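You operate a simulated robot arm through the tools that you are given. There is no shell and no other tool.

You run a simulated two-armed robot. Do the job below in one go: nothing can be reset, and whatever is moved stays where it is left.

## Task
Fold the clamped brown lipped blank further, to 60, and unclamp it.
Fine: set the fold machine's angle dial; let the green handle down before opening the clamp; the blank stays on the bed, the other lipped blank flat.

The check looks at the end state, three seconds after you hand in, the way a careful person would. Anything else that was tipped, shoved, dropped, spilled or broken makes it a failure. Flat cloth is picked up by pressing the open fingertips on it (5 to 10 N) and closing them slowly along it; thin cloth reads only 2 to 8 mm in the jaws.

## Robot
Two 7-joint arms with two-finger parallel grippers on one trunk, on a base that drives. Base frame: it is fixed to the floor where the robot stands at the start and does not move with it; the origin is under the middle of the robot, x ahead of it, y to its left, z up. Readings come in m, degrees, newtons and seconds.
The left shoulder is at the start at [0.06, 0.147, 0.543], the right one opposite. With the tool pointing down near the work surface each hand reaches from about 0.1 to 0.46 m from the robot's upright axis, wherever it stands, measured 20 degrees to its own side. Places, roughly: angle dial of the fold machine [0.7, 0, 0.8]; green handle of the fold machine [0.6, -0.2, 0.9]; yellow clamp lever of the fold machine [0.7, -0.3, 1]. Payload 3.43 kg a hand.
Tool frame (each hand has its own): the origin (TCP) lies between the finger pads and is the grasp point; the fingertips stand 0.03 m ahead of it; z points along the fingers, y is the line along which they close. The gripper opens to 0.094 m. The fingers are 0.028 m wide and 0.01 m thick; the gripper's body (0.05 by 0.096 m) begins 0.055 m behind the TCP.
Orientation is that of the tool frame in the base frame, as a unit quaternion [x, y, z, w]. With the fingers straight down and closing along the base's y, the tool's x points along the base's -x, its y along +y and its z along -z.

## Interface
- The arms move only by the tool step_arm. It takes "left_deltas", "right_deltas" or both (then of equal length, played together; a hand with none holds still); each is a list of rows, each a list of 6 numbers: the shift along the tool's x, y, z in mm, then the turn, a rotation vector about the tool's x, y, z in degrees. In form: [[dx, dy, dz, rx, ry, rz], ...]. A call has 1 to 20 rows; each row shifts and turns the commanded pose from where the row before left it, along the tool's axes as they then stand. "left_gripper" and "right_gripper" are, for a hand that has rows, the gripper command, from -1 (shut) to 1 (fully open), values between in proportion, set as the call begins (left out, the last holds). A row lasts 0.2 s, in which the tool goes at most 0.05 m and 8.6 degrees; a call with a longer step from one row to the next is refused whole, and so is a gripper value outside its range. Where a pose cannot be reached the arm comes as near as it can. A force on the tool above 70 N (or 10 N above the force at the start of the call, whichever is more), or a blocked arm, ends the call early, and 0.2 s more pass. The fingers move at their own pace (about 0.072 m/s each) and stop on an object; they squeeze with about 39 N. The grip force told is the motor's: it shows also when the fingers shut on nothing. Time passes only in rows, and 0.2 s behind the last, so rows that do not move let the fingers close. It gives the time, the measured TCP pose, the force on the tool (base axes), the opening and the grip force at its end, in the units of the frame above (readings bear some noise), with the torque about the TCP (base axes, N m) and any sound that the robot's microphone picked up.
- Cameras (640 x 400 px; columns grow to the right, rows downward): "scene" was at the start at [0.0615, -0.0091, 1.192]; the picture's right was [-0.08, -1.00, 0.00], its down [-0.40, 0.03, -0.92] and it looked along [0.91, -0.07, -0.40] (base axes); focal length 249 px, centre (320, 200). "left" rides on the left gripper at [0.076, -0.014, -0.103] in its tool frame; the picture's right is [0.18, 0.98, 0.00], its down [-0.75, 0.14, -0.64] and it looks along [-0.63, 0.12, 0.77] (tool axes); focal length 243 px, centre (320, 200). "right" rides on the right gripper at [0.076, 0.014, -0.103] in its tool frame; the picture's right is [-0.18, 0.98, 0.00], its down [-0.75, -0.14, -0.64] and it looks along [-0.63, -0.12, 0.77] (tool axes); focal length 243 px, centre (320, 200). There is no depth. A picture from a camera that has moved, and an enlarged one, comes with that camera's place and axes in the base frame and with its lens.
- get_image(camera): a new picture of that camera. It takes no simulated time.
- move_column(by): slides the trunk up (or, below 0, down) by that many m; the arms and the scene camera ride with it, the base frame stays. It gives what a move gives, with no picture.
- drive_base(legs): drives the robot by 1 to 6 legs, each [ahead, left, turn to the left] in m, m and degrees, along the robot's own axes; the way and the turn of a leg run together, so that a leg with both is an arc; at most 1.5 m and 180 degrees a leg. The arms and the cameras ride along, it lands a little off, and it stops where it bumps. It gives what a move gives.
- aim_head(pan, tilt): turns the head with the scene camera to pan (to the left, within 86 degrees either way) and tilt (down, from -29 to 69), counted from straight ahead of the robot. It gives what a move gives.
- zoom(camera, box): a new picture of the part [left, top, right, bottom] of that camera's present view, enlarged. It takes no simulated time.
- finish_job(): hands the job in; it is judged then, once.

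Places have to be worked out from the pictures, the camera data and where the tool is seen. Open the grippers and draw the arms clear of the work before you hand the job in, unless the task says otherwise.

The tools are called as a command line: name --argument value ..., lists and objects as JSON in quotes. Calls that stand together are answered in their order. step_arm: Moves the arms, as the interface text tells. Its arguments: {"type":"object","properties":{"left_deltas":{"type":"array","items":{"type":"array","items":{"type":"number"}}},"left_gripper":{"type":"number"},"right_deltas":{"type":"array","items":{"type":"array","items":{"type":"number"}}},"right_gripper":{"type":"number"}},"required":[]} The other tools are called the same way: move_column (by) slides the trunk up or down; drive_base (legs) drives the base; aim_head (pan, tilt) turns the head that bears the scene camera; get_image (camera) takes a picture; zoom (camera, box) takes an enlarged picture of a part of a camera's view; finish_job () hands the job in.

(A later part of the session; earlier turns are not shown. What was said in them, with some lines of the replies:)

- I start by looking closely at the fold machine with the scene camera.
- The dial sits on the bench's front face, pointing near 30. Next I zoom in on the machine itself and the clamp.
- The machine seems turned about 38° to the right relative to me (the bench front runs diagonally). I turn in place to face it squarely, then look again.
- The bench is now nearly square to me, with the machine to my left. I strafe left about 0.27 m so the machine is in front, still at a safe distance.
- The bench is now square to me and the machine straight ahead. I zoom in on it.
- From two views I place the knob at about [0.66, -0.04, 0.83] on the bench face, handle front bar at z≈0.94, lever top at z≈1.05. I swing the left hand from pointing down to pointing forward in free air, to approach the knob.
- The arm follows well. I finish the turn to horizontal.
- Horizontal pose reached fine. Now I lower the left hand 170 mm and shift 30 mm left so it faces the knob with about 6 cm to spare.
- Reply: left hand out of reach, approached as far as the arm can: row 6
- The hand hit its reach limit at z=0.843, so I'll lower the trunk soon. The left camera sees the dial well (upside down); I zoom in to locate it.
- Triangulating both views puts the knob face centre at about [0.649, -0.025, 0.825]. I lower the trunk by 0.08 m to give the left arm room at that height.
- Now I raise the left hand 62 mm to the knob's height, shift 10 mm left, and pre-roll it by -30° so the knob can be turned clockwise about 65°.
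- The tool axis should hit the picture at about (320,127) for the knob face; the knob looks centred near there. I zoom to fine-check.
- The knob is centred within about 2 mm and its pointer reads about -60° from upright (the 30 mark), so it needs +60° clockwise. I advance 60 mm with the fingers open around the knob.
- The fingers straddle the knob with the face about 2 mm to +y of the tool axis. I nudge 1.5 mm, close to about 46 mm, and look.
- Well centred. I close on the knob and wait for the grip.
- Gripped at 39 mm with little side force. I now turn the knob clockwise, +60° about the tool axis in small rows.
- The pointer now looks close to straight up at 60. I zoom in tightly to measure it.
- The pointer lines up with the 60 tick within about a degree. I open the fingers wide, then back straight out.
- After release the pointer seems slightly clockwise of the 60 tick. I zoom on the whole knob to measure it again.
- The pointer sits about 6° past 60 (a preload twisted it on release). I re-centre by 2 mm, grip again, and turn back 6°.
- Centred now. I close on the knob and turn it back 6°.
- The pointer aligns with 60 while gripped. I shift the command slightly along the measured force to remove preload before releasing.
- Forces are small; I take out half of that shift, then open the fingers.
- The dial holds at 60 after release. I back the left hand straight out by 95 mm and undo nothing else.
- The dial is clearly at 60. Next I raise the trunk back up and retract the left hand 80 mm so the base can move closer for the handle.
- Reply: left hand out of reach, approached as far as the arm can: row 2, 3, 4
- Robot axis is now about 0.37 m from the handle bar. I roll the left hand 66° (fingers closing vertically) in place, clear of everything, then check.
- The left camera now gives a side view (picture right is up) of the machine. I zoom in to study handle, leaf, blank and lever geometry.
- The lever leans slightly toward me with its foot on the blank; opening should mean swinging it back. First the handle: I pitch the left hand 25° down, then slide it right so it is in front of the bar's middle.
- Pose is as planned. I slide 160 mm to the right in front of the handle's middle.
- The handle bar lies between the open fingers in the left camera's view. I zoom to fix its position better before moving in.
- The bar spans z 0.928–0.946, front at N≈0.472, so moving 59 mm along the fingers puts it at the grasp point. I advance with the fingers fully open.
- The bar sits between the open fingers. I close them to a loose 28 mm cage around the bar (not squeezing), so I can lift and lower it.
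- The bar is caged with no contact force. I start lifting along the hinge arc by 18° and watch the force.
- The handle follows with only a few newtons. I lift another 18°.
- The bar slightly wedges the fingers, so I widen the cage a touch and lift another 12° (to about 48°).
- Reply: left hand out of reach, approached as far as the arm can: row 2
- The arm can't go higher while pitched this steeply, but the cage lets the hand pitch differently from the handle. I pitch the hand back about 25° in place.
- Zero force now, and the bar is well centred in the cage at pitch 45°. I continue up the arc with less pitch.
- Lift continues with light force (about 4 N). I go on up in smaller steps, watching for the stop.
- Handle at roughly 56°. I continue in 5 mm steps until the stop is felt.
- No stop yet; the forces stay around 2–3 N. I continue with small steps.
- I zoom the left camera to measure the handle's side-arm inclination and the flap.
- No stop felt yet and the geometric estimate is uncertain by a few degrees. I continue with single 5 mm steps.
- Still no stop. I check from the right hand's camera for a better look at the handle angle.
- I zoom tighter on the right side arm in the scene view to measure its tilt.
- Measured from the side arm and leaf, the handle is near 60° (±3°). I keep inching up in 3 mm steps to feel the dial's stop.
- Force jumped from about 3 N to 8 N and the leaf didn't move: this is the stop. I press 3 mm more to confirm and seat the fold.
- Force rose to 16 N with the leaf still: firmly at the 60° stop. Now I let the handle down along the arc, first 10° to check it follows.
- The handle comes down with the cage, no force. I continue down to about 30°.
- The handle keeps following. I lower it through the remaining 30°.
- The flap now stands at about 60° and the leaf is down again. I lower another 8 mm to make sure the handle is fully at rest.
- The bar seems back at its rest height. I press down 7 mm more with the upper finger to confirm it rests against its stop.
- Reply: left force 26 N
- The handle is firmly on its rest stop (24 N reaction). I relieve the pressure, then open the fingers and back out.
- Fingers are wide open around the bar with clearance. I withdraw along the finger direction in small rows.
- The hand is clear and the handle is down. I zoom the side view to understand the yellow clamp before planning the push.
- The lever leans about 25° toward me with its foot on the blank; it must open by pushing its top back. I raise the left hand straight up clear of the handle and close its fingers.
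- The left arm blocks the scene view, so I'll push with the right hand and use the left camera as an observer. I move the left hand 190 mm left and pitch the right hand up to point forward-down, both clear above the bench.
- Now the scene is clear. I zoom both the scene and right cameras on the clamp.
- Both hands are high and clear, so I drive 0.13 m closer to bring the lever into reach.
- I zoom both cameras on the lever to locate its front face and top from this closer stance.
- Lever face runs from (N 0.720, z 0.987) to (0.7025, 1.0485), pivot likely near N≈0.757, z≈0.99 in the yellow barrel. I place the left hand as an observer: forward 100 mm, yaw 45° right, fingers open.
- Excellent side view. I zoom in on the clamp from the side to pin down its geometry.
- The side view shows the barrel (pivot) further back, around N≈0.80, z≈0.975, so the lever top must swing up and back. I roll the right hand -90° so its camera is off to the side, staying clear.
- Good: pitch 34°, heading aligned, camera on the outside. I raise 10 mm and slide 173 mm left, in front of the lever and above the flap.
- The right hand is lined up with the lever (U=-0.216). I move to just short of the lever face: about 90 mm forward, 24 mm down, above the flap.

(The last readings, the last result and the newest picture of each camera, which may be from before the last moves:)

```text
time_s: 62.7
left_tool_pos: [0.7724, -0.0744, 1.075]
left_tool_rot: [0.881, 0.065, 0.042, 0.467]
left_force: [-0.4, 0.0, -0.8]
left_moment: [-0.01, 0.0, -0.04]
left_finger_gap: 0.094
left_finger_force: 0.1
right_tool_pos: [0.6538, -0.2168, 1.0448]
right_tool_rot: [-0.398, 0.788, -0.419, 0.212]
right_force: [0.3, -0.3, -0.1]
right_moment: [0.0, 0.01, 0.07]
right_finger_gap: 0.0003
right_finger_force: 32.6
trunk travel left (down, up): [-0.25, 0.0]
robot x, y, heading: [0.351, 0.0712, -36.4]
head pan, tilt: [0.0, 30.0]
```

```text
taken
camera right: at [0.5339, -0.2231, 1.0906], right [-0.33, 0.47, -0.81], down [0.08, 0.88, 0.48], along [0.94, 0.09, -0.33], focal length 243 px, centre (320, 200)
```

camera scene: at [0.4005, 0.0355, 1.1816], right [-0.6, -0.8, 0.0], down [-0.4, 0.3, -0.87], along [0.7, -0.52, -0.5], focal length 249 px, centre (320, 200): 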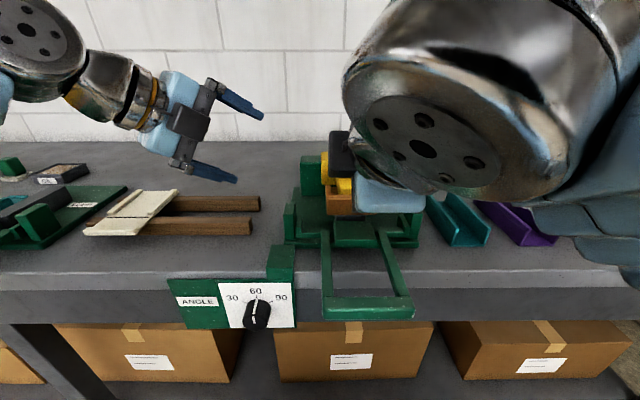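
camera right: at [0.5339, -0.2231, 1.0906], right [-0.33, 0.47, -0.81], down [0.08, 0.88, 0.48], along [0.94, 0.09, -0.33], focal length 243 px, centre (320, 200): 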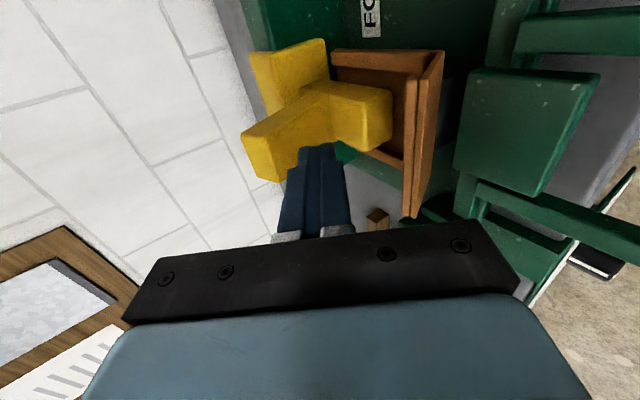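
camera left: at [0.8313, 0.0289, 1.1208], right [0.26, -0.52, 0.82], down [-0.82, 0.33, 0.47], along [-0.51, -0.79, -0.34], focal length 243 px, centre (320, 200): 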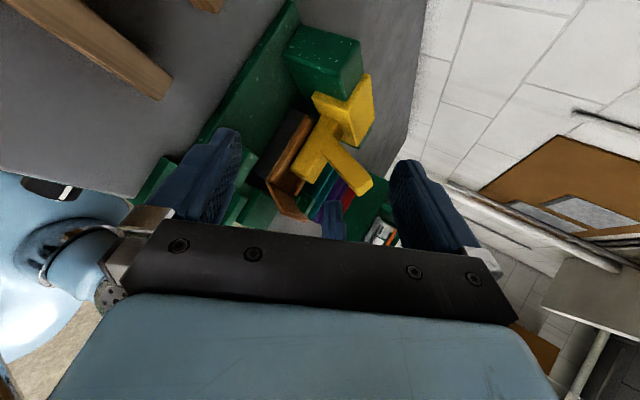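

The fingertips are now just in front of the lever. I zoom the side view to confirm height before pushing.

zoom --camera "left" --box '[240, 60, 410, 250]'

zoom --camera "right" --box '[220, 20, 460, 240]'

```text
2.11 times, centred on (325, 155) of left
camera zoom: at [0.8313, 0.0289, 1.1208], right [0.26, -0.52, 0.82], down [-0.82, 0.33, 0.47], along [-0.51, -0.79, -0.34], focal length 511 px, centre (310, 295)
```

zoom: 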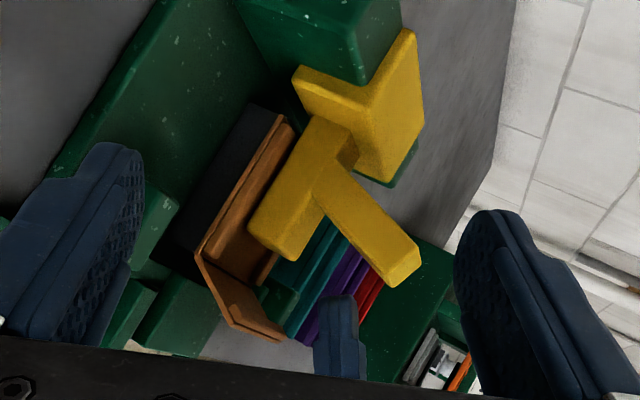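

```text
1.82 times, centred on (340, 130) of right
camera zoom: at [0.5339, -0.2231, 1.0906], right [-0.33, 0.47, -0.81], down [0.08, 0.88, 0.48], along [0.94, 0.09, -0.33], focal length 441 px, centre (284, 327)
```

zoom: 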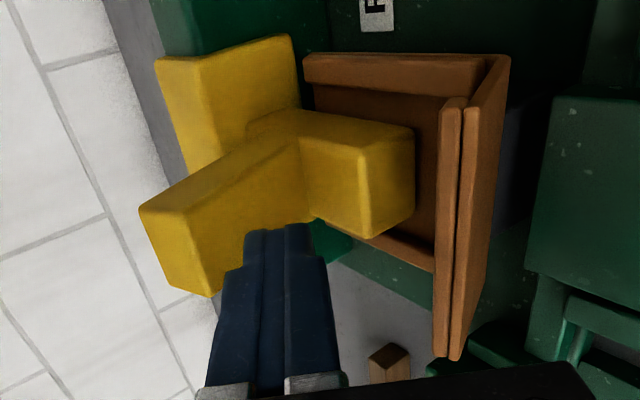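

The tip is at mid-height of the lever, above the foot. I move 18 mm forward to nearly touch, then push gently.

step_arm --right_deltas '[[0, -5, 7.5, 0, 0, 0], [0, -5, 7.5, 0, 0, 0], [0, -2.2, 3.3, 0, 0, 0], [0, -2.2, 3.3, 0, 0, 0]]'

zoom --camera "left" --box '[240, 60, 410, 250]'

```text
time_s: 63.7
left_tool_pos: [0.771, -0.073, 1.0743]
left_tool_rot: [0.881, 0.065, 0.04, 0.467]
left_force: [0.3, 0.1, 0.6]
left_moment: [-0.03, 0.01, -0.01]
left_finger_gap: 0.094
left_finger_force: 0.1
right_tool_pos: [0.6705, -0.2301, 1.0453]
right_tool_rot: [-0.397, 0.788, -0.42, 0.212]
right_force: [-9.1, 4.2, 2.7]
right_moment: [0.03, 0.01, 0.03]
right_finger_gap: 0.0
right_finger_force: 32.9
trunk travel left (down, up): [-0.25, 0.0]
robot x, y, heading: [0.3494, 0.0768, -36.7]
head pan, tilt: [0.0, 30.0]
```

```text
2.11 times, centred on (325, 155) of left
camera zoom: at [0.8301, 0.0294, 1.1214], right [0.26, -0.52, 0.82], down [-0.82, 0.33, 0.47], along [-0.51, -0.79, -0.34], focal length 511 px, centre (310, 295)
```

zoom: 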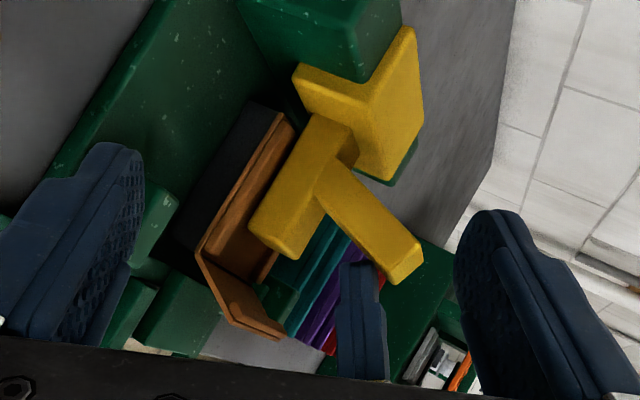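

Contact at about 10 N. I now push along the lever's expected arc (forward and up), two 8 mm steps, and look.

step_arm --right_deltas '[[0, -7.5, 2.5, 1, 0, 0], [0, -7.5, 2.5, 1, 0, 0]]'

zoom --camera "left" --box '[240, 60, 410, 250]'

```text
time_s: 64.3
left_tool_pos: [0.7699, -0.0742, 1.0762]
left_tool_rot: [0.88, 0.065, 0.041, 0.468]
left_force: [0.4, 0.2, -0.6]
left_moment: [-0.01, -0.03, 0.02]
left_finger_gap: 0.0938
left_finger_force: 0.1
right_tool_pos: [0.6802, -0.2372, 1.0575]
right_tool_rot: [-0.393, 0.78, -0.435, 0.22]
right_force: [-18.0, 10.0, 13.9]
right_moment: [-0.09, -0.23, -0.02]
right_finger_gap: 0.0
right_finger_force: 33.6
trunk travel left (down, up): [-0.25, 0.0]
robot x, y, heading: [0.353, 0.0743, -36.4]
head pan, tilt: [0.0, 30.0]
```

```text
2.11 times, centred on (325, 155) of left
camera zoom: at [0.8286, 0.0304, 1.1223], right [0.26, -0.52, 0.82], down [-0.82, 0.33, 0.47], along [-0.51, -0.79, -0.34], focal length 511 px, centre (310, 295)
```

zoom: 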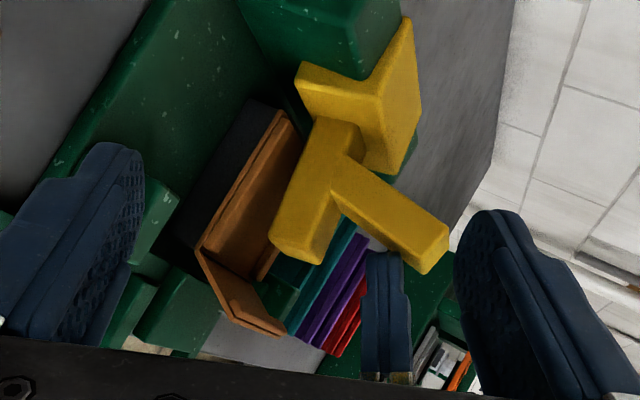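

The jaw is lifting off the blank; the blank stays put. I continue along the arc, a bit more upward.

step_arm --right_deltas '[[0, -9.5, 0.3, 1.5, 0, 0], [0, -9.5, 0.6, 1.5, 0, 0]]'

zoom --camera "left" --box '[240, 60, 410, 250]'

get_image --camera "right"

```text
time_s: 64.9
left_tool_pos: [0.7723, -0.0745, 1.0741]
left_tool_rot: [0.881, 0.065, 0.041, 0.466]
left_force: [0.3, 0.4, -0.3]
left_moment: [0.01, 0.0, -0.02]
left_finger_gap: 0.0938
left_finger_force: 0.0
right_tool_pos: [0.6917, -0.2455, 1.0694]
right_tool_rot: [-0.389, 0.77, -0.453, 0.228]
right_force: [-5.3, 4.0, 1.4]
right_moment: [0.03, -0.09, 0.08]
right_finger_gap: 0.0
right_finger_force: 33.0
trunk travel left (down, up): [-0.25, 0.0]
robot x, y, heading: [0.3508, 0.0737, -36.4]
head pan, tilt: [0.0, 30.0]
```

```text
2.11 times, centred on (325, 155) of left
camera zoom: at [0.8306, 0.0294, 1.1209], right [0.26, -0.52, 0.82], down [-0.82, 0.33, 0.47], along [-0.51, -0.79, -0.34], focal length 511 px, centre (310, 295)
```

zoom: 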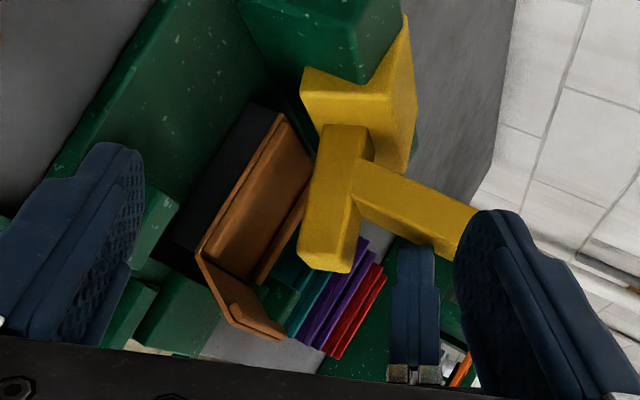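

```text
taken
camera right: at [0.57, -0.2497, 1.107], right [-0.28, 0.43, -0.86], down [0.05, 0.9, 0.43], along [0.96, 0.07, -0.27], focal length 243 px, centre (320, 200)
```

right: 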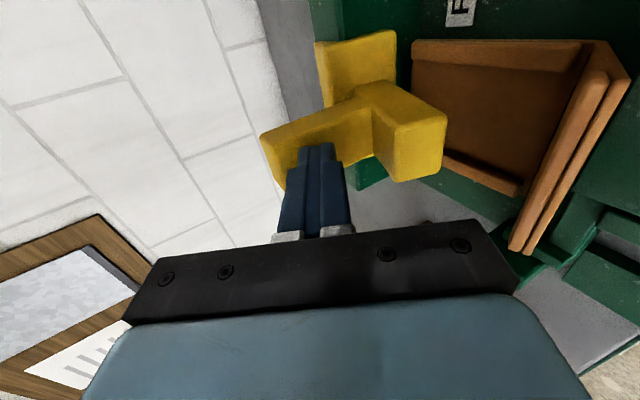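

The jaw is well clear of the blank now (about 25–30° open) with low force. I keep swinging it further back.

step_arm --right_deltas '[[0, -11.3, 4.0, 1.5, 0, 0], [0, -9.6, 7.0, 1.5, 0, 0]]'

get_image --camera "left"

get_image --camera "right"

```text
time_s: 65.5
left_tool_pos: [0.7725, -0.0756, 1.0748]
left_tool_rot: [0.881, 0.066, 0.04, 0.466]
left_force: [-0.2, -0.1, 0.7]
left_moment: [0.02, 0.0, 0.01]
left_finger_gap: 0.094
left_finger_force: 0.0
right_tool_pos: [0.7073, -0.257, 1.0832]
right_tool_rot: [-0.382, 0.757, -0.474, 0.239]
right_force: [-0.5, 0.3, 0.5]
right_moment: [0.02, 0.0, 0.01]
right_finger_gap: 0.0
right_finger_force: 33.2
trunk travel left (down, up): [-0.25, 0.0]
robot x, y, heading: [0.3542, 0.0726, -36.4]
head pan, tilt: [0.0, 30.0]
```

```text
taken
camera left: at [0.8312, 0.0289, 1.1208], right [0.26, -0.52, 0.82], down [-0.82, 0.33, 0.47], along [-0.51, -0.79, -0.34], focal length 243 px, centre (320, 200)
```

left: 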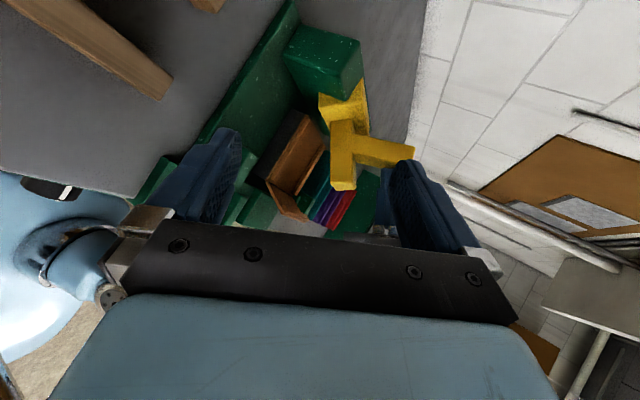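

```text
taken
camera right: at [0.5843, -0.2606, 1.1158], right [-0.24, 0.4, -0.88], down [0.03, 0.91, 0.41], along [0.97, 0.07, -0.23], focal length 243 px, centre (320, 200)
```

right: 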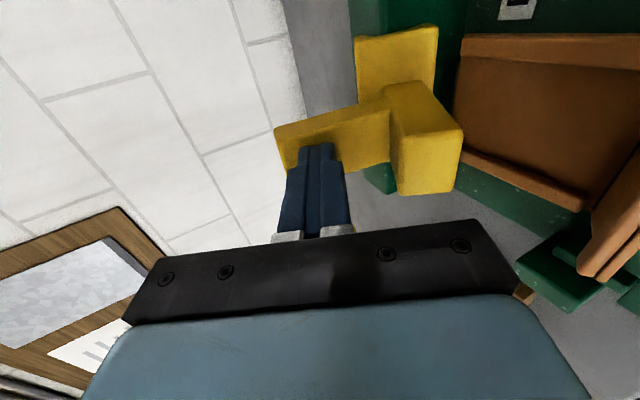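

Force dropped to almost zero, with the lever further back. I zoom in on the side view.

zoom --camera "left" --box '[240, 60, 430, 250]'

zoom --camera "scene" --box '[285, 120, 425, 230]'

```text
2.11 times, centred on (335, 155) of left
camera zoom: at [0.8312, 0.0289, 1.1208], right [0.26, -0.52, 0.82], down [-0.82, 0.33, 0.47], along [-0.51, -0.79, -0.34], focal length 511 px, centre (288, 295)
```

zoom: 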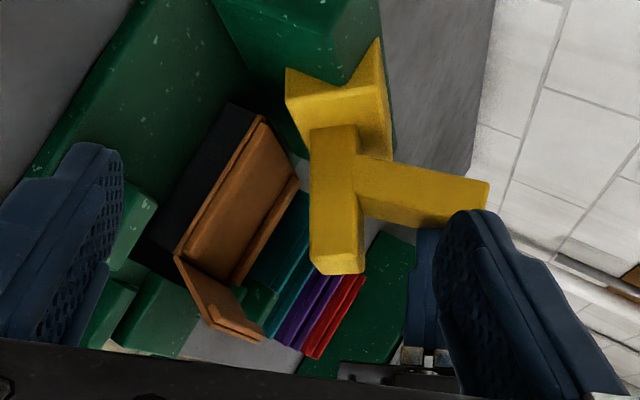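

```text
3.64 times, centred on (355, 175) of scene
camera zoom: at [0.4004, 0.0354, 1.1817], right [-0.6, -0.8, 0.0], down [-0.4, 0.3, -0.87], along [0.7, -0.52, -0.5], focal length 905 px, centre (193, 291)
```

zoom: 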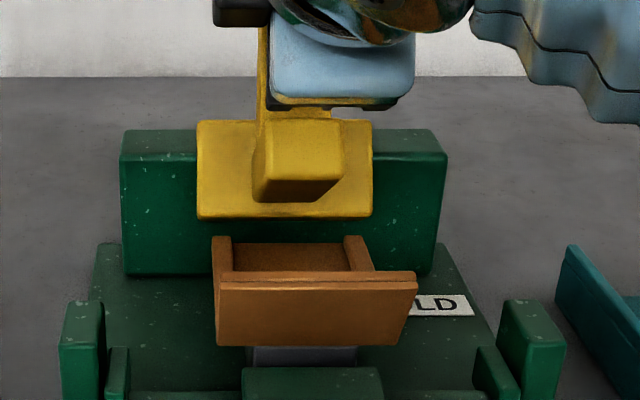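

The clamp is about 40° open, and the blank sits undisturbed on the bed. I keep swinging it back to make sure it stays open.

step_arm --right_deltas '[[0, -9.2, 7.6, 1.5, 0, 0], [0, -8.1, 8.8, 1.5, 0, 0]]'

zoom --camera "left" --box '[240, 60, 430, 250]'

get_image --camera "right"

```text
time_s: 66.1
left_tool_pos: [0.7714, -0.0751, 1.0743]
left_tool_rot: [0.881, 0.065, 0.04, 0.468]
left_force: [0.3, -0.3, 0.5]
left_moment: [-0.02, -0.01, -0.04]
left_finger_gap: 0.0937
left_finger_force: 0.1
right_tool_pos: [0.7262, -0.2698, 1.0938]
right_tool_rot: [-0.375, 0.744, -0.494, 0.248]
right_force: [-1.2, 1.2, 0.3]
right_moment: [0.03, 0.03, 0.03]
right_finger_gap: 0.0001
right_finger_force: 33.0
trunk travel left (down, up): [-0.25, 0.0]
robot x, y, heading: [0.3512, 0.0749, -36.7]
head pan, tilt: [0.0, 30.0]
```

```text
2.11 times, centred on (335, 155) of left
camera zoom: at [0.8311, 0.029, 1.1208], right [0.26, -0.52, 0.82], down [-0.82, 0.33, 0.47], along [-0.51, -0.79, -0.34], focal length 511 px, centre (288, 295)
```

zoom: 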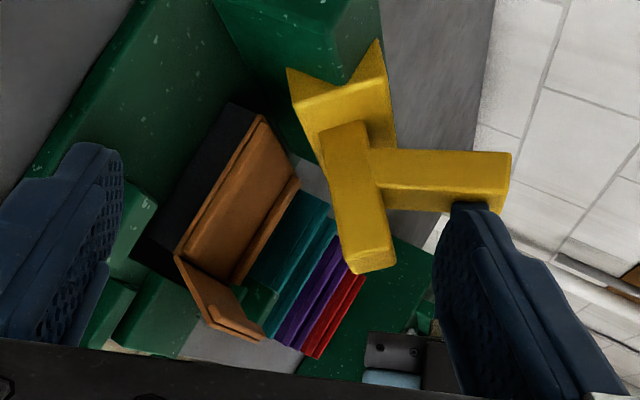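

```text
taken
camera right: at [0.6005, -0.2722, 1.1197], right [-0.2, 0.38, -0.91], down [0.02, 0.92, 0.38], along [0.98, 0.06, -0.19], focal length 243 px, centre (320, 200)
```

right: 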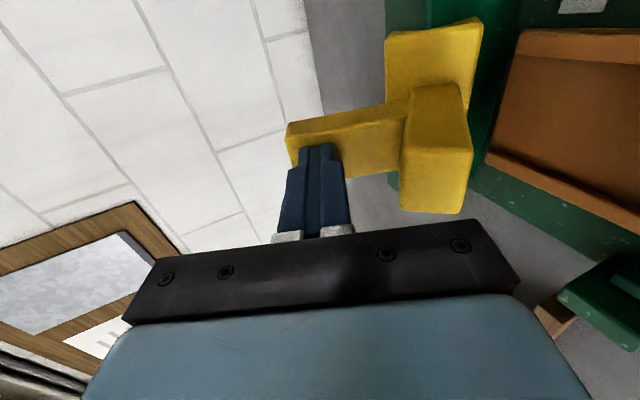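

Still light force, lever at about 50° and about to pass upright. I continue along the arc.

step_arm --right_deltas '[[0, -6.9, 9.8, 1.5, 0, 0], [0, -5.5, 10.7, 1.5, 0, 0]]'

zoom --camera "left" --box '[240, 60, 430, 250]'

get_image --camera "right"

```text
time_s: 66.7
left_tool_pos: [0.7719, -0.0747, 1.0763]
left_tool_rot: [0.881, 0.066, 0.04, 0.466]
left_force: [-1.0, 0.7, 0.5]
left_moment: [0.03, 0.0, 0.0]
left_finger_gap: 0.0943
left_finger_force: 0.0
right_tool_pos: [0.7448, -0.2833, 1.0963]
right_tool_rot: [-0.369, 0.73, -0.513, 0.259]
right_force: [0.1, 4.5, 2.1]
right_moment: [0.07, -0.04, 0.11]
right_finger_gap: 0.0
right_finger_force: 32.7
trunk travel left (down, up): [-0.25, 0.0]
robot x, y, heading: [0.3503, 0.0741, -36.6]
head pan, tilt: [0.0, 30.0]
```

```text
2.11 times, centred on (335, 155) of left
camera zoom: at [0.831, 0.0295, 1.121], right [0.26, -0.52, 0.82], down [-0.82, 0.33, 0.47], along [-0.51, -0.79, -0.34], focal length 511 px, centre (288, 295)
```

zoom: 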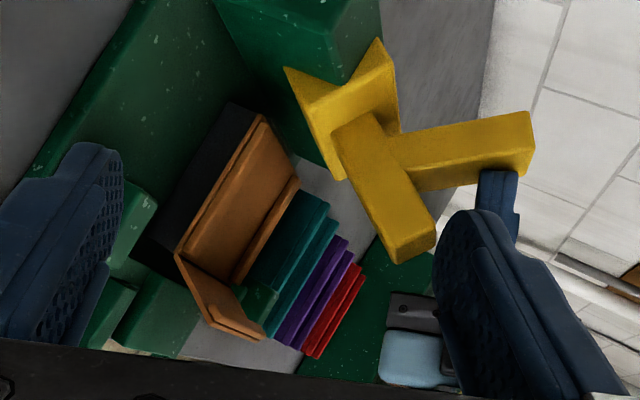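

```text
taken
camera right: at [0.6186, -0.2855, 1.1183], right [-0.16, 0.35, -0.92], down [0.0, 0.94, 0.35], along [0.99, 0.06, -0.15], focal length 243 px, centre (320, 200)
```

right: 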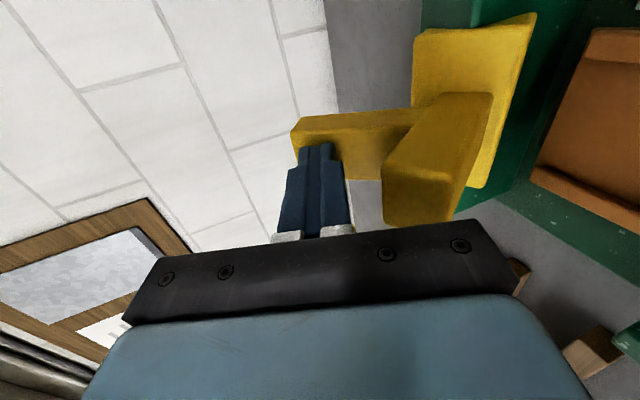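

The clamp is about 50° open. I push two more steps toward its end stop, watching force and the jaw's clearance to my fingers.

step_arm --right_deltas '[[0, -3.1, 10, 0.5, 0, 0], [0, -2.2, 10.4, 0.5, 0, 0]]'

zoom --camera "left" --box '[240, 60, 430, 250]'

get_image --camera "right"

```text
time_s: 67.3
left_tool_pos: [0.7709, -0.0737, 1.0745]
left_tool_rot: [0.881, 0.066, 0.04, 0.467]
left_force: [0.5, -0.1, 0.8]
left_moment: [0.02, 0.01, 0.0]
left_finger_gap: 0.094
left_finger_force: 0.0
right_tool_pos: [0.7612, -0.2965, 1.0955]
right_tool_rot: [-0.367, 0.726, -0.52, 0.263]
right_force: [1.8, 4.2, 7.3]
right_moment: [0.04, -0.2, 0.12]
right_finger_gap: 0.0002
right_finger_force: 32.7
trunk travel left (down, up): [-0.25, 0.0]
robot x, y, heading: [0.3496, 0.0748, -36.6]
head pan, tilt: [0.0, 30.0]
```

```text
2.11 times, centred on (335, 155) of left
camera zoom: at [0.831, 0.0297, 1.121], right [0.26, -0.52, 0.82], down [-0.82, 0.33, 0.47], along [-0.51, -0.79, -0.34], focal length 511 px, centre (288, 295)
```

zoom: 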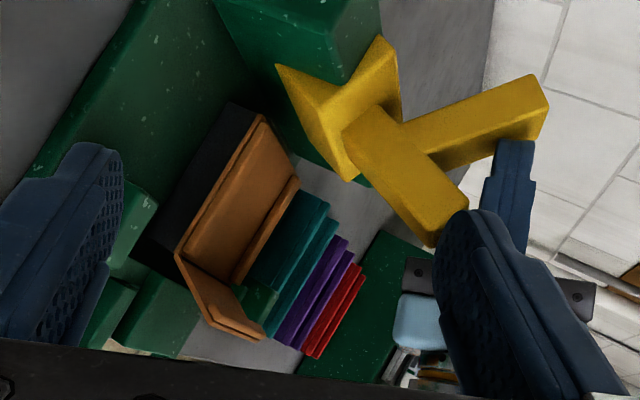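

```text
taken
camera right: at [0.6352, -0.298, 1.1153], right [-0.15, 0.34, -0.93], down [0.0, 0.94, 0.34], along [0.99, 0.05, -0.14], focal length 243 px, centre (320, 200)
```

right: 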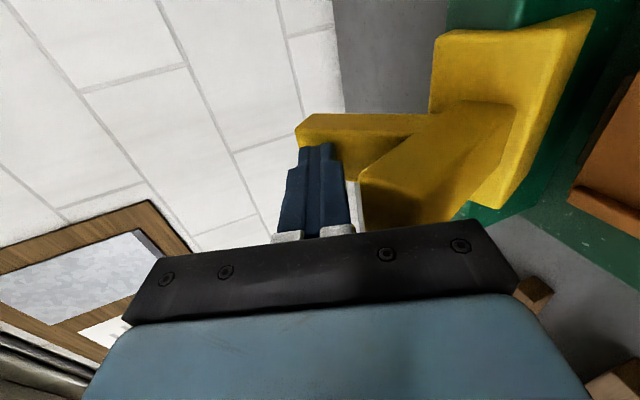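

The raised jaw is coming close under my fingers (7 N upward). I back off 15 mm along the fingers to see whether the lever stays where it is.

step_arm --right_deltas '[[0, 0, -5, 0, 0, 0], [0, 0, -10, 0, 0, 0], [0, 0, 0, 0, 0, 0]]'

zoom --camera "left" --box '[240, 60, 430, 250]'

get_image --camera "right"

```text
time_s: 68.1
left_tool_pos: [0.7727, -0.073, 1.0741]
left_tool_rot: [0.881, 0.065, 0.04, 0.467]
left_force: [-0.2, 0.2, 0.9]
left_moment: [0.01, -0.01, 0.03]
left_finger_gap: 0.0939
left_finger_force: 0.1
right_tool_pos: [0.7501, -0.2899, 1.0991]
right_tool_rot: [-0.367, 0.727, -0.518, 0.261]
right_force: [0.5, -0.6, 0.3]
right_moment: [-0.03, 0.01, 0.04]
right_finger_gap: 0.0002
right_finger_force: 32.9
trunk travel left (down, up): [-0.25, 0.0]
robot x, y, heading: [0.3529, 0.0731, -36.7]
head pan, tilt: [0.0, 30.0]
```

```text
2.11 times, centred on (335, 155) of left
camera zoom: at [0.8312, 0.0289, 1.1208], right [0.26, -0.52, 0.82], down [-0.82, 0.33, 0.47], along [-0.51, -0.79, -0.34], focal length 511 px, centre (288, 295)
```

zoom: 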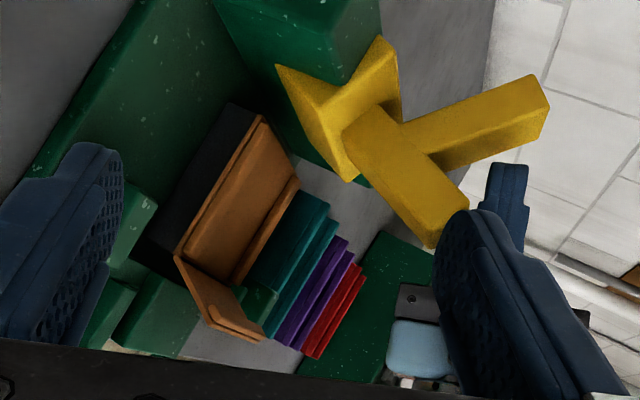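

```text
taken
camera right: at [0.6235, -0.2903, 1.119], right [-0.15, 0.34, -0.93], down [0.0, 0.94, 0.34], along [0.99, 0.05, -0.14], focal length 243 px, centre (320, 200)
```

right: 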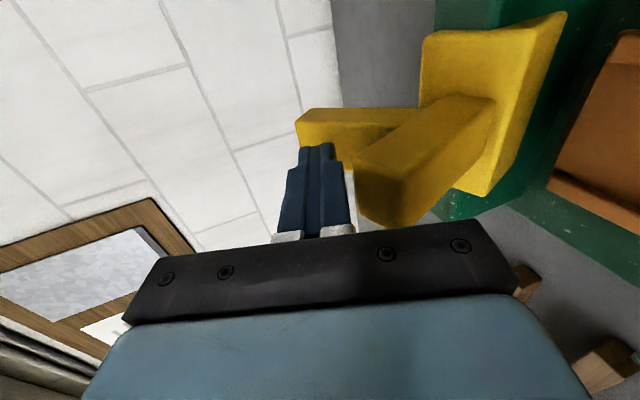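

The lever holds by itself at roughly 65–70° open. To open it fully I retract and come in below the tip of the raised jaw, whose underside now faces me.

step_arm --right_deltas '[[0, 0, -20, 0, 0, 0], [0, 0, -20, 0, 0, 0], [0, 0, -20, 0, 0, 0], [0, 0, -20, 0, 0, 0], [0, 0, 0, 0, 0, 0]]'

get_image --camera "scene"

get_image --camera "left"

get_image --camera "right"

```text
time_s: 69.3
left_tool_pos: [0.772, -0.0745, 1.0741]
left_tool_rot: [0.881, 0.065, 0.041, 0.467]
left_force: [0.1, -0.5, 0.2]
left_moment: [0.0, -0.02, -0.03]
left_finger_gap: 0.0942
left_finger_force: 0.1
right_tool_pos: [0.6893, -0.2438, 1.1253]
right_tool_rot: [-0.367, 0.727, -0.519, 0.261]
right_force: [0.4, -0.5, -0.4]
right_moment: [0.01, -0.01, 0.03]
right_finger_gap: 0.0
right_finger_force: 33.0
trunk travel left (down, up): [-0.25, 0.0]
robot x, y, heading: [0.3494, 0.0744, -36.7]
head pan, tilt: [0.0, 30.0]
```

```text
taken
camera scene: at [0.4003, 0.0355, 1.1817], right [-0.6, -0.8, 0.0], down [-0.4, 0.3, -0.87], along [0.7, -0.52, -0.5], focal length 249 px, centre (320, 200)
```

scene: 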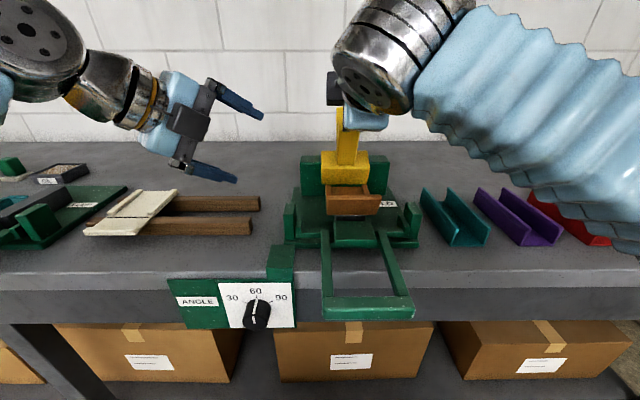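

```text
taken
camera left: at [0.8311, 0.029, 1.1208], right [0.26, -0.52, 0.82], down [-0.82, 0.33, 0.47], along [-0.51, -0.79, -0.34], focal length 243 px, centre (320, 200)
```

left: 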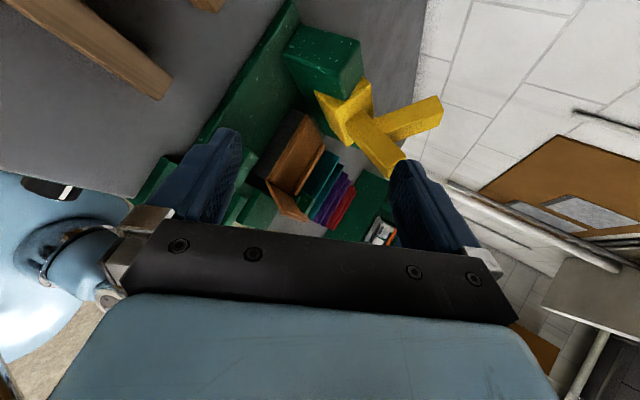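

```text
taken
camera right: at [0.5628, -0.2449, 1.1447], right [-0.15, 0.34, -0.93], down [0.0, 0.94, 0.34], along [0.99, 0.05, -0.14], focal length 243 px, centre (320, 200)
```

right: 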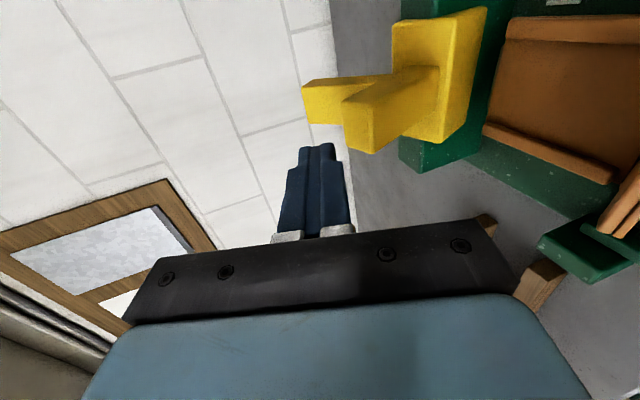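

The lever stays put with the hand away. I zoom to gauge how far open it is and check the blank.

zoom --camera "left" --box '[240, 40, 460, 230]'

zoom --camera "scene" --box '[285, 100, 425, 250]'

```text
2.11 times, centred on (350, 135) of left
camera zoom: at [0.8311, 0.029, 1.1208], right [0.26, -0.52, 0.82], down [-0.82, 0.33, 0.47], along [-0.51, -0.79, -0.34], focal length 511 px, centre (257, 337)
```

zoom: 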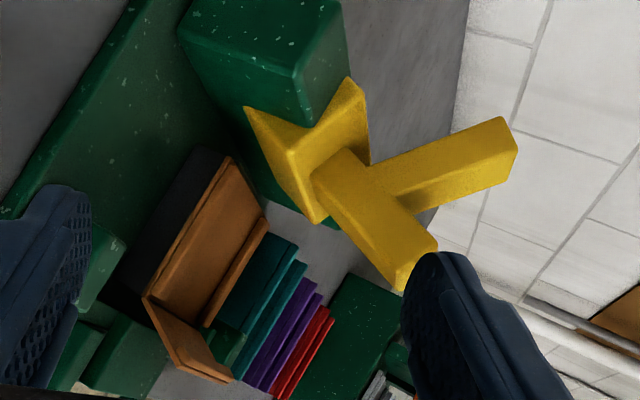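

```text
2.67 times, centred on (355, 175) of scene
camera zoom: at [0.4003, 0.0355, 1.1817], right [-0.6, -0.8, 0.0], down [-0.4, 0.3, -0.87], along [0.7, -0.52, -0.5], focal length 664 px, centre (227, 267)
```

zoom: 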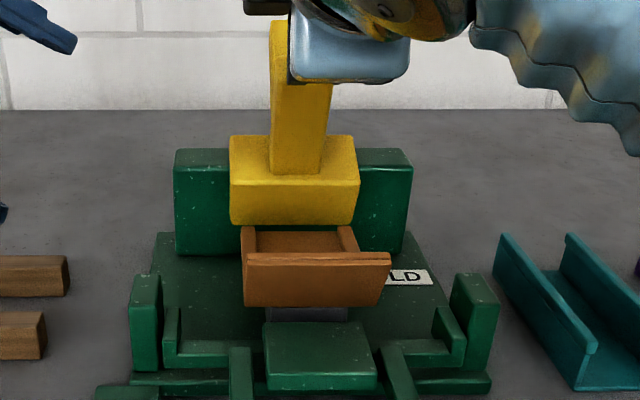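

The blank sits on the bed with its flap up and the clamp well open. I lower the right hand to push on the jaw's underside once more, gently, to reach its end stop.

step_arm --right_deltas '[[0, 13, 4.5, 0, 0, 0], [0, 13, 4.5, 0, 0, 0], [0, 13, 4.5, 0, 0, 0], [0, 13, 4.5, 0, 0, 0], [0, 0, 0, 0, 0, 0]]'

get_image --camera "right"

zoom --camera "left" --box '[240, 40, 460, 230]'

```text
time_s: 70.5
left_tool_pos: [0.7722, -0.0738, 1.0745]
left_tool_rot: [0.881, 0.065, 0.04, 0.467]
left_force: [-0.4, -0.3, -0.2]
left_moment: [-0.03, -0.01, 0.02]
left_finger_gap: 0.0937
left_finger_force: 0.1
right_tool_pos: [0.6892, -0.2423, 1.069]
right_tool_rot: [-0.367, 0.727, -0.519, 0.261]
right_force: [-0.1, 0.2, 0.4]
right_moment: [0.01, -0.04, -0.01]
right_finger_gap: 0.0
right_finger_force: 33.2
trunk travel left (down, up): [-0.25, 0.0]
robot x, y, heading: [0.3522, 0.0723, -36.6]
head pan, tilt: [0.0, 30.0]
```

```text
taken
camera right: at [0.5624, -0.2451, 1.0893], right [-0.15, 0.34, -0.93], down [0.0, 0.94, 0.34], along [0.99, 0.05, -0.14], focal length 243 px, centre (320, 200)
```

right: 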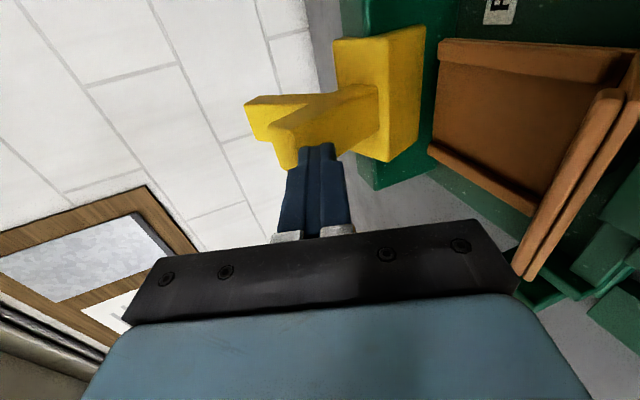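

```text
2.11 times, centred on (350, 135) of left
camera zoom: at [0.8312, 0.0289, 1.1208], right [0.26, -0.52, 0.82], down [-0.82, 0.33, 0.47], along [-0.51, -0.79, -0.34], focal length 511 px, centre (257, 337)
```

zoom: 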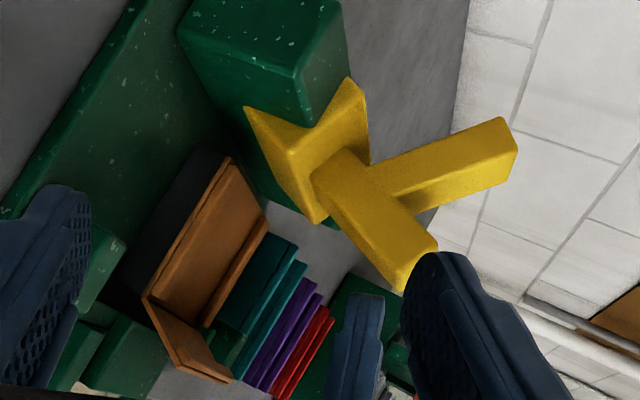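

The fingertips are just below the jaw tip, in front of its underside. I push forward 24 mm in small rows.

step_arm --right_deltas '[[0, -2, 5.7, 0, 0, 0], [0, -2, 5.7, 0, 0, 0], [0, -2, 5.7, 0, 0, 0], [0, -2, 5.7, 0, 0, 0]]'

zoom --camera "left" --box '[240, 40, 460, 230]'

```text
time_s: 71.5
left_tool_pos: [0.7668, -0.0717, 1.076]
left_tool_rot: [0.88, 0.064, 0.042, 0.468]
left_force: [-0.2, -0.4, -0.5]
left_moment: [-0.01, -0.04, -0.01]
left_finger_gap: 0.0942
left_finger_force: 0.0
right_tool_pos: [0.7019, -0.2531, 1.0708]
right_tool_rot: [-0.366, 0.727, -0.519, 0.262]
right_force: [-50.2, 27.1, -18.0]
right_moment: [0.31, 0.51, -0.06]
right_finger_gap: 0.0
right_finger_force: 32.7
trunk travel left (down, up): [-0.25, 0.0]
robot x, y, heading: [0.3533, 0.0732, -36.6]
head pan, tilt: [0.0, 30.0]
```

```text
2.11 times, centred on (350, 135) of left
camera zoom: at [0.8261, 0.0312, 1.1226], right [0.25, -0.52, 0.82], down [-0.82, 0.33, 0.47], along [-0.51, -0.79, -0.34], focal length 511 px, centre (257, 337)
```

zoom: 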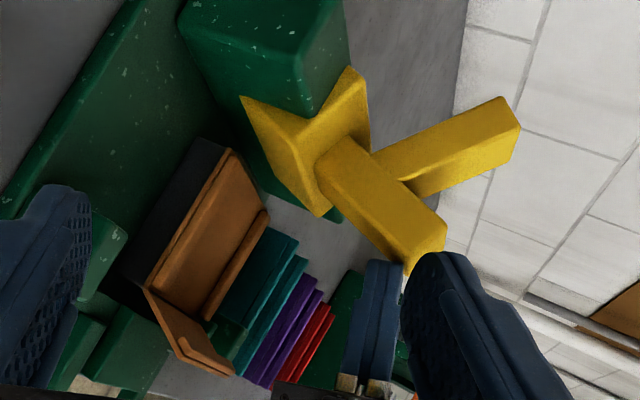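

Strong resistance (about 60 N): that is the lever's end stop, so the clamp is fully open. I back off at once.

step_arm --right_deltas '[[0, 2, -5.7, 0, 0, 0], [0, 2, -5.7, 0, 0, 0], [0, 0, -10, 0, 0, 0], [0, 0, -10, 0, 0, 0]]'

get_image --camera "scene"

zoom --camera "left" --box '[240, 40, 460, 230]'

```text
time_s: 72.5
left_tool_pos: [0.7731, -0.0754, 1.0757]
left_tool_rot: [0.881, 0.065, 0.041, 0.468]
left_force: [0.3, 0.8, 0.8]
left_moment: [0.01, 0.03, 0.04]
left_finger_gap: 0.0938
left_finger_force: 0.0
right_tool_pos: [0.6832, -0.2401, 1.0761]
right_tool_rot: [-0.367, 0.726, -0.52, 0.261]
right_force: [0.4, -0.7, 0.0]
right_moment: [-0.02, -0.01, 0.0]
right_finger_gap: 0.0001
right_finger_force: 33.1
trunk travel left (down, up): [-0.25, 0.0]
robot x, y, heading: [0.3533, 0.0696, -36.5]
head pan, tilt: [0.0, 30.0]
```

```text
taken
camera scene: at [0.4005, 0.0353, 1.1817], right [-0.6, -0.8, 0.0], down [-0.4, 0.3, -0.87], along [0.7, -0.52, -0.5], focal length 249 px, centre (320, 200)
```

scene: 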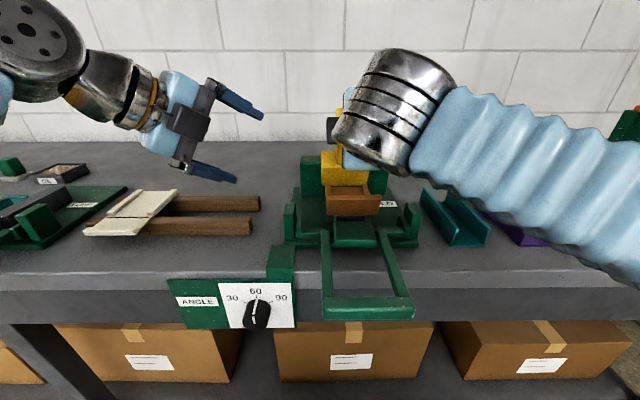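

```text
2.11 times, centred on (350, 135) of left
camera zoom: at [0.8314, 0.0288, 1.1208], right [0.26, -0.52, 0.82], down [-0.82, 0.33, 0.47], along [-0.51, -0.79, -0.34], focal length 511 px, centre (257, 337)
```

zoom: 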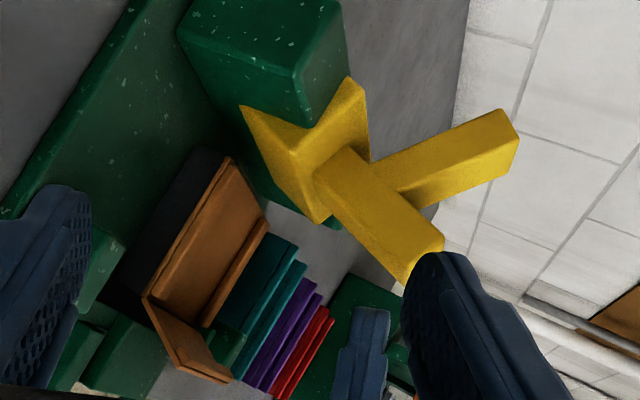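

The clamp stands fully open on its own. I withdraw the right hand back-and-up, then slide it 170 mm right, clear of the machine.

step_arm --right_deltas '[[0, 0, -20, 0, 0, 0], [0, 0, -20, 0, 0, 0], [0, 0, -20, 0, 0, 0], [0, 0, -20, 0, 0, 0], [28, 0, 0, 0, 0, 0], [28, 0, 0, 0, 0, 0], [28, 0, 0, 0, 0, 0], [28, 0, 0, 0, 0, 0], [28, 0, 0, 0, 0, 0], [28, 0, 0, 0, 0, 0]]'

get_image --camera "scene"

get_image --camera "left"

```text
time_s: 74.7
left_tool_pos: [0.7725, -0.0746, 1.0753]
left_tool_rot: [0.881, 0.065, 0.04, 0.467]
left_force: [0.4, 0.4, -0.5]
left_moment: [-0.02, 0.0, -0.01]
left_finger_gap: 0.0941
left_finger_force: 0.1
right_tool_pos: [0.5229, -0.3299, 1.1023]
right_tool_rot: [-0.366, 0.727, -0.518, 0.261]
right_force: [-0.8, 0.6, -0.2]
right_moment: [0.01, 0.02, 0.01]
right_finger_gap: 0.0
right_finger_force: 32.8
trunk travel left (down, up): [-0.25, 0.0]
robot x, y, heading: [0.3549, 0.0701, -36.5]
head pan, tilt: [0.0, 30.0]
```

```text
taken
camera scene: at [0.4004, 0.0355, 1.1817], right [-0.6, -0.8, 0.0], down [-0.4, 0.3, -0.87], along [0.7, -0.52, -0.5], focal length 249 px, centre (320, 200)
```

scene: 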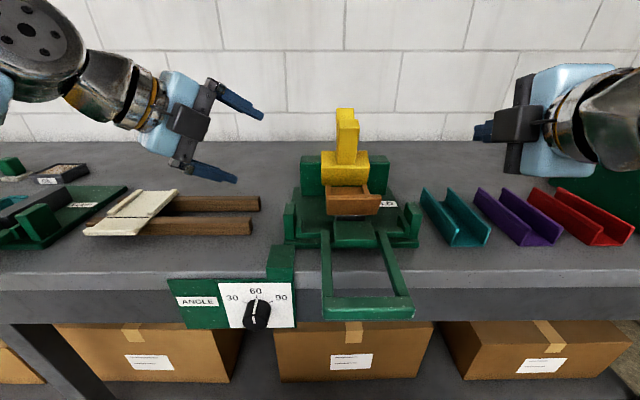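

```text
taken
camera left: at [0.8313, 0.029, 1.1208], right [0.26, -0.52, 0.82], down [-0.82, 0.33, 0.47], along [-0.51, -0.79, -0.34], focal length 243 px, centre (320, 200)
```

left: 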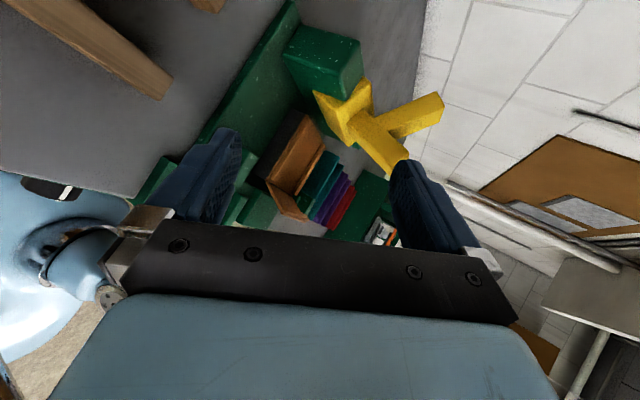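

Now I check the end state closely: dial, handle, blank and clamp.

zoom --camera "scene" --box '[275, 95, 435, 205]'

zoom --camera "scene" --box '[215, 270, 305, 340]'

zoom --camera "left" --box '[240, 90, 350, 230]'

zoom --camera "scene" --box '[60, 170, 280, 260]'

```text
3.64 times, centred on (355, 150) of scene
camera zoom: at [0.4004, 0.0355, 1.1817], right [-0.6, -0.8, 0.0], down [-0.4, 0.3, -0.87], along [0.7, -0.52, -0.5], focal length 905 px, centre (193, 382)
```

zoom: 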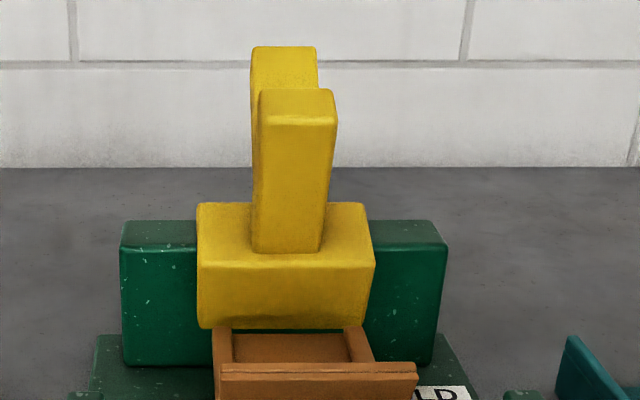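

```text
5.71 times, centred on (260, 305) of scene
camera zoom: at [0.4004, 0.0355, 1.1817], right [-0.6, -0.8, 0.0], down [-0.4, 0.3, -0.87], along [0.7, -0.52, -0.5], focal length 1422 px, centre (663, -400)
```

zoom: 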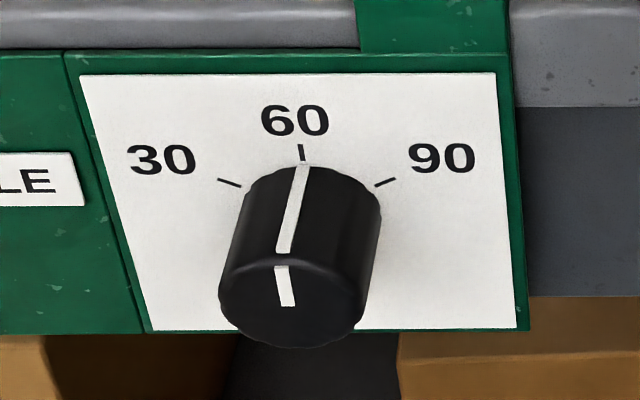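

```text
2.86 times, centred on (295, 160) of left
camera zoom: at [0.8313, 0.029, 1.1208], right [0.26, -0.52, 0.82], down [-0.82, 0.33, 0.47], along [-0.51, -0.79, -0.34], focal length 693 px, centre (391, 314)
```

zoom: 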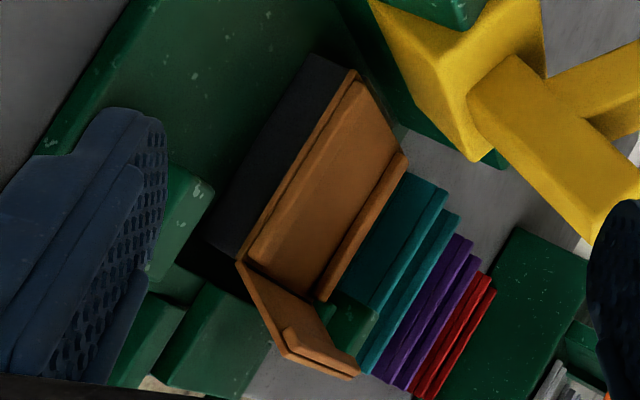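

```text
2.91 times, centred on (170, 215) of scene
camera zoom: at [0.4004, 0.0355, 1.1817], right [-0.6, -0.8, 0.0], down [-0.4, 0.3, -0.87], along [0.7, -0.52, -0.5], focal length 724 px, centre (756, 156)
```

zoom: 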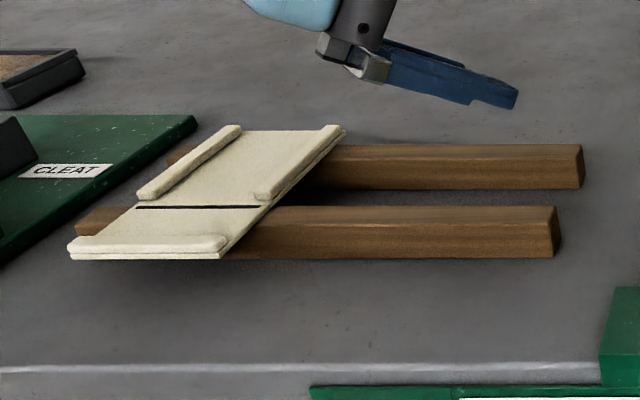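

Dial at 60, flap measures about 60°, clamp open, handle down, blank on the bed, and the cream blank flat and untouched. I open the right gripper and back the robot away along its earlier path.

step_arm --right_deltas '[[0, 0, 0, 0, 0, 0], [0, 0, 0, 0, 0, 0], [0, 0, 0, 0, 0, 0], [0, 0, 0, 0, 0, 0]]' --right_gripper 1

drive_base --legs '[[-0.25, 0, 0]]'

get_image --camera "scene"

```text
time_s: 75.7
left_tool_pos: [0.772, -0.0747, 1.0742]
left_tool_rot: [0.881, 0.065, 0.04, 0.467]
left_force: [0.0, -0.2, 0.2]
left_moment: [-0.02, 0.0, -0.01]
left_finger_gap: 0.0938
left_finger_force: 0.2
right_tool_pos: [0.5229, -0.33, 1.1013]
right_tool_rot: [-0.366, 0.728, -0.518, 0.261]
right_force: [0.3, 0.5, -0.6]
right_moment: [0.0, 0.03, -0.01]
right_finger_gap: 0.0939
right_finger_force: 0.0
trunk travel left (down, up): [-0.25, 0.0]
robot x, y, heading: [0.3503, 0.0726, -36.4]
head pan, tilt: [0.0, 30.0]
```

```text
time_s: 77.5
left_tool_pos: [0.5729, 0.0718, 1.0751]
left_tool_rot: [0.881, 0.064, 0.04, 0.468]
left_force: [0.3, 0.4, -0.6]
left_moment: [0.01, -0.05, 0.02]
left_finger_gap: 0.0938
left_finger_force: 0.1
right_tool_pos: [0.3222, -0.1817, 1.1019]
right_tool_rot: [-0.365, 0.727, -0.519, 0.261]
right_force: [-1.4, -0.2, -0.1]
right_moment: [0.02, -0.04, 0.04]
right_finger_gap: 0.0941
right_finger_force: 0.0
trunk travel left (down, up): [-0.25, 0.0]
robot x, y, heading: [0.1536, 0.2224, -36.5]
head pan, tilt: [0.0, 30.0]
```

```text
taken
camera scene: at [0.2012, 0.1831, 1.1816], right [-0.6, -0.8, 0.0], down [-0.4, 0.3, -0.87], along [0.69, -0.52, -0.5], focal length 249 px, centre (320, 200)
```

scene: 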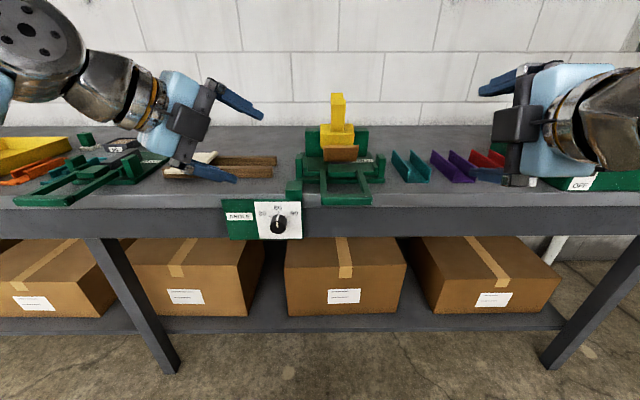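

Both arms are clear of the bench. One last zoom to confirm the clamp stays open and the blank is in place.

zoom --camera "scene" --box '[280, 80, 400, 215]'

zoom --camera "scene" --box '[255, 195, 305, 240]'

```text
2.96 times, centred on (340, 148) of scene
camera zoom: at [0.2012, 0.1831, 1.1816], right [-0.6, -0.8, 0.0], down [-0.4, 0.3, -0.87], along [0.69, -0.52, -0.5], focal length 737 px, centre (261, 356)
```

zoom: 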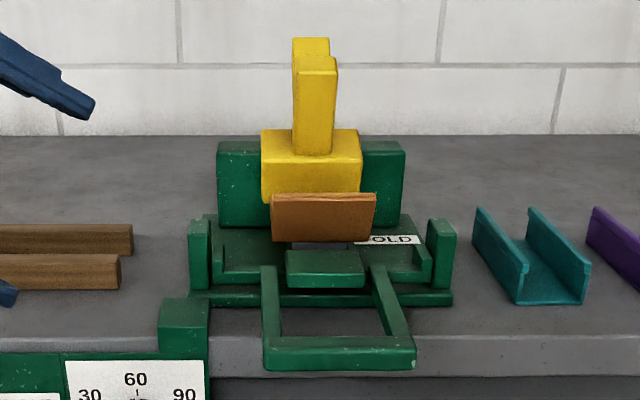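

```text
8.89 times, centred on (280, 218) of scene
camera zoom: at [0.2012, 0.1831, 1.1816], right [-0.6, -0.8, 0.0], down [-0.4, 0.3, -0.87], along [0.69, -0.52, -0.5], focal length 2212 px, centre (676, 44)
```

zoom: 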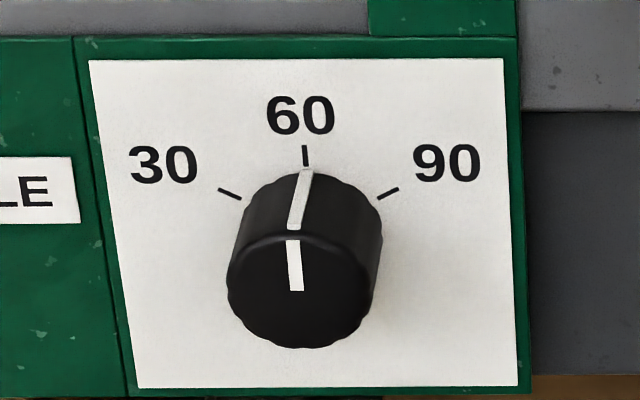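

Everything is as required: dial at 60, flap folded to about 60°, handle down, clamp open, blank on the bed, other blank flat, grippers open and arms clear. I hand the job in.

finish_job

```text
The job is handed in.
```

The brown lipped blank is folded to about 60° and unclamped. I handed the job in and don't have the check's result yet. In the last pictures:

- **Dial:** it points at 60. It slipped about 6° past the mark when I first let go, so I gripped it again and turned it back before folding.
- **Fold:** I raised the green handle until it hit its stop. From the side camera, the flap measures about 60°.
- **Handle:** it was let all the way down before I opened the clamp.
- **Clamp:** the yellow lever is swung back to its end stop and stays open by itself. The last push met about 60 N at the stop; I saw nothing move.
- **Blanks:** the brown blank is still on the bed, and the other lipped blank is flat and untouched.
- **Robot:** both grippers are open, and I backed the robot away with the arms clear of the machine.
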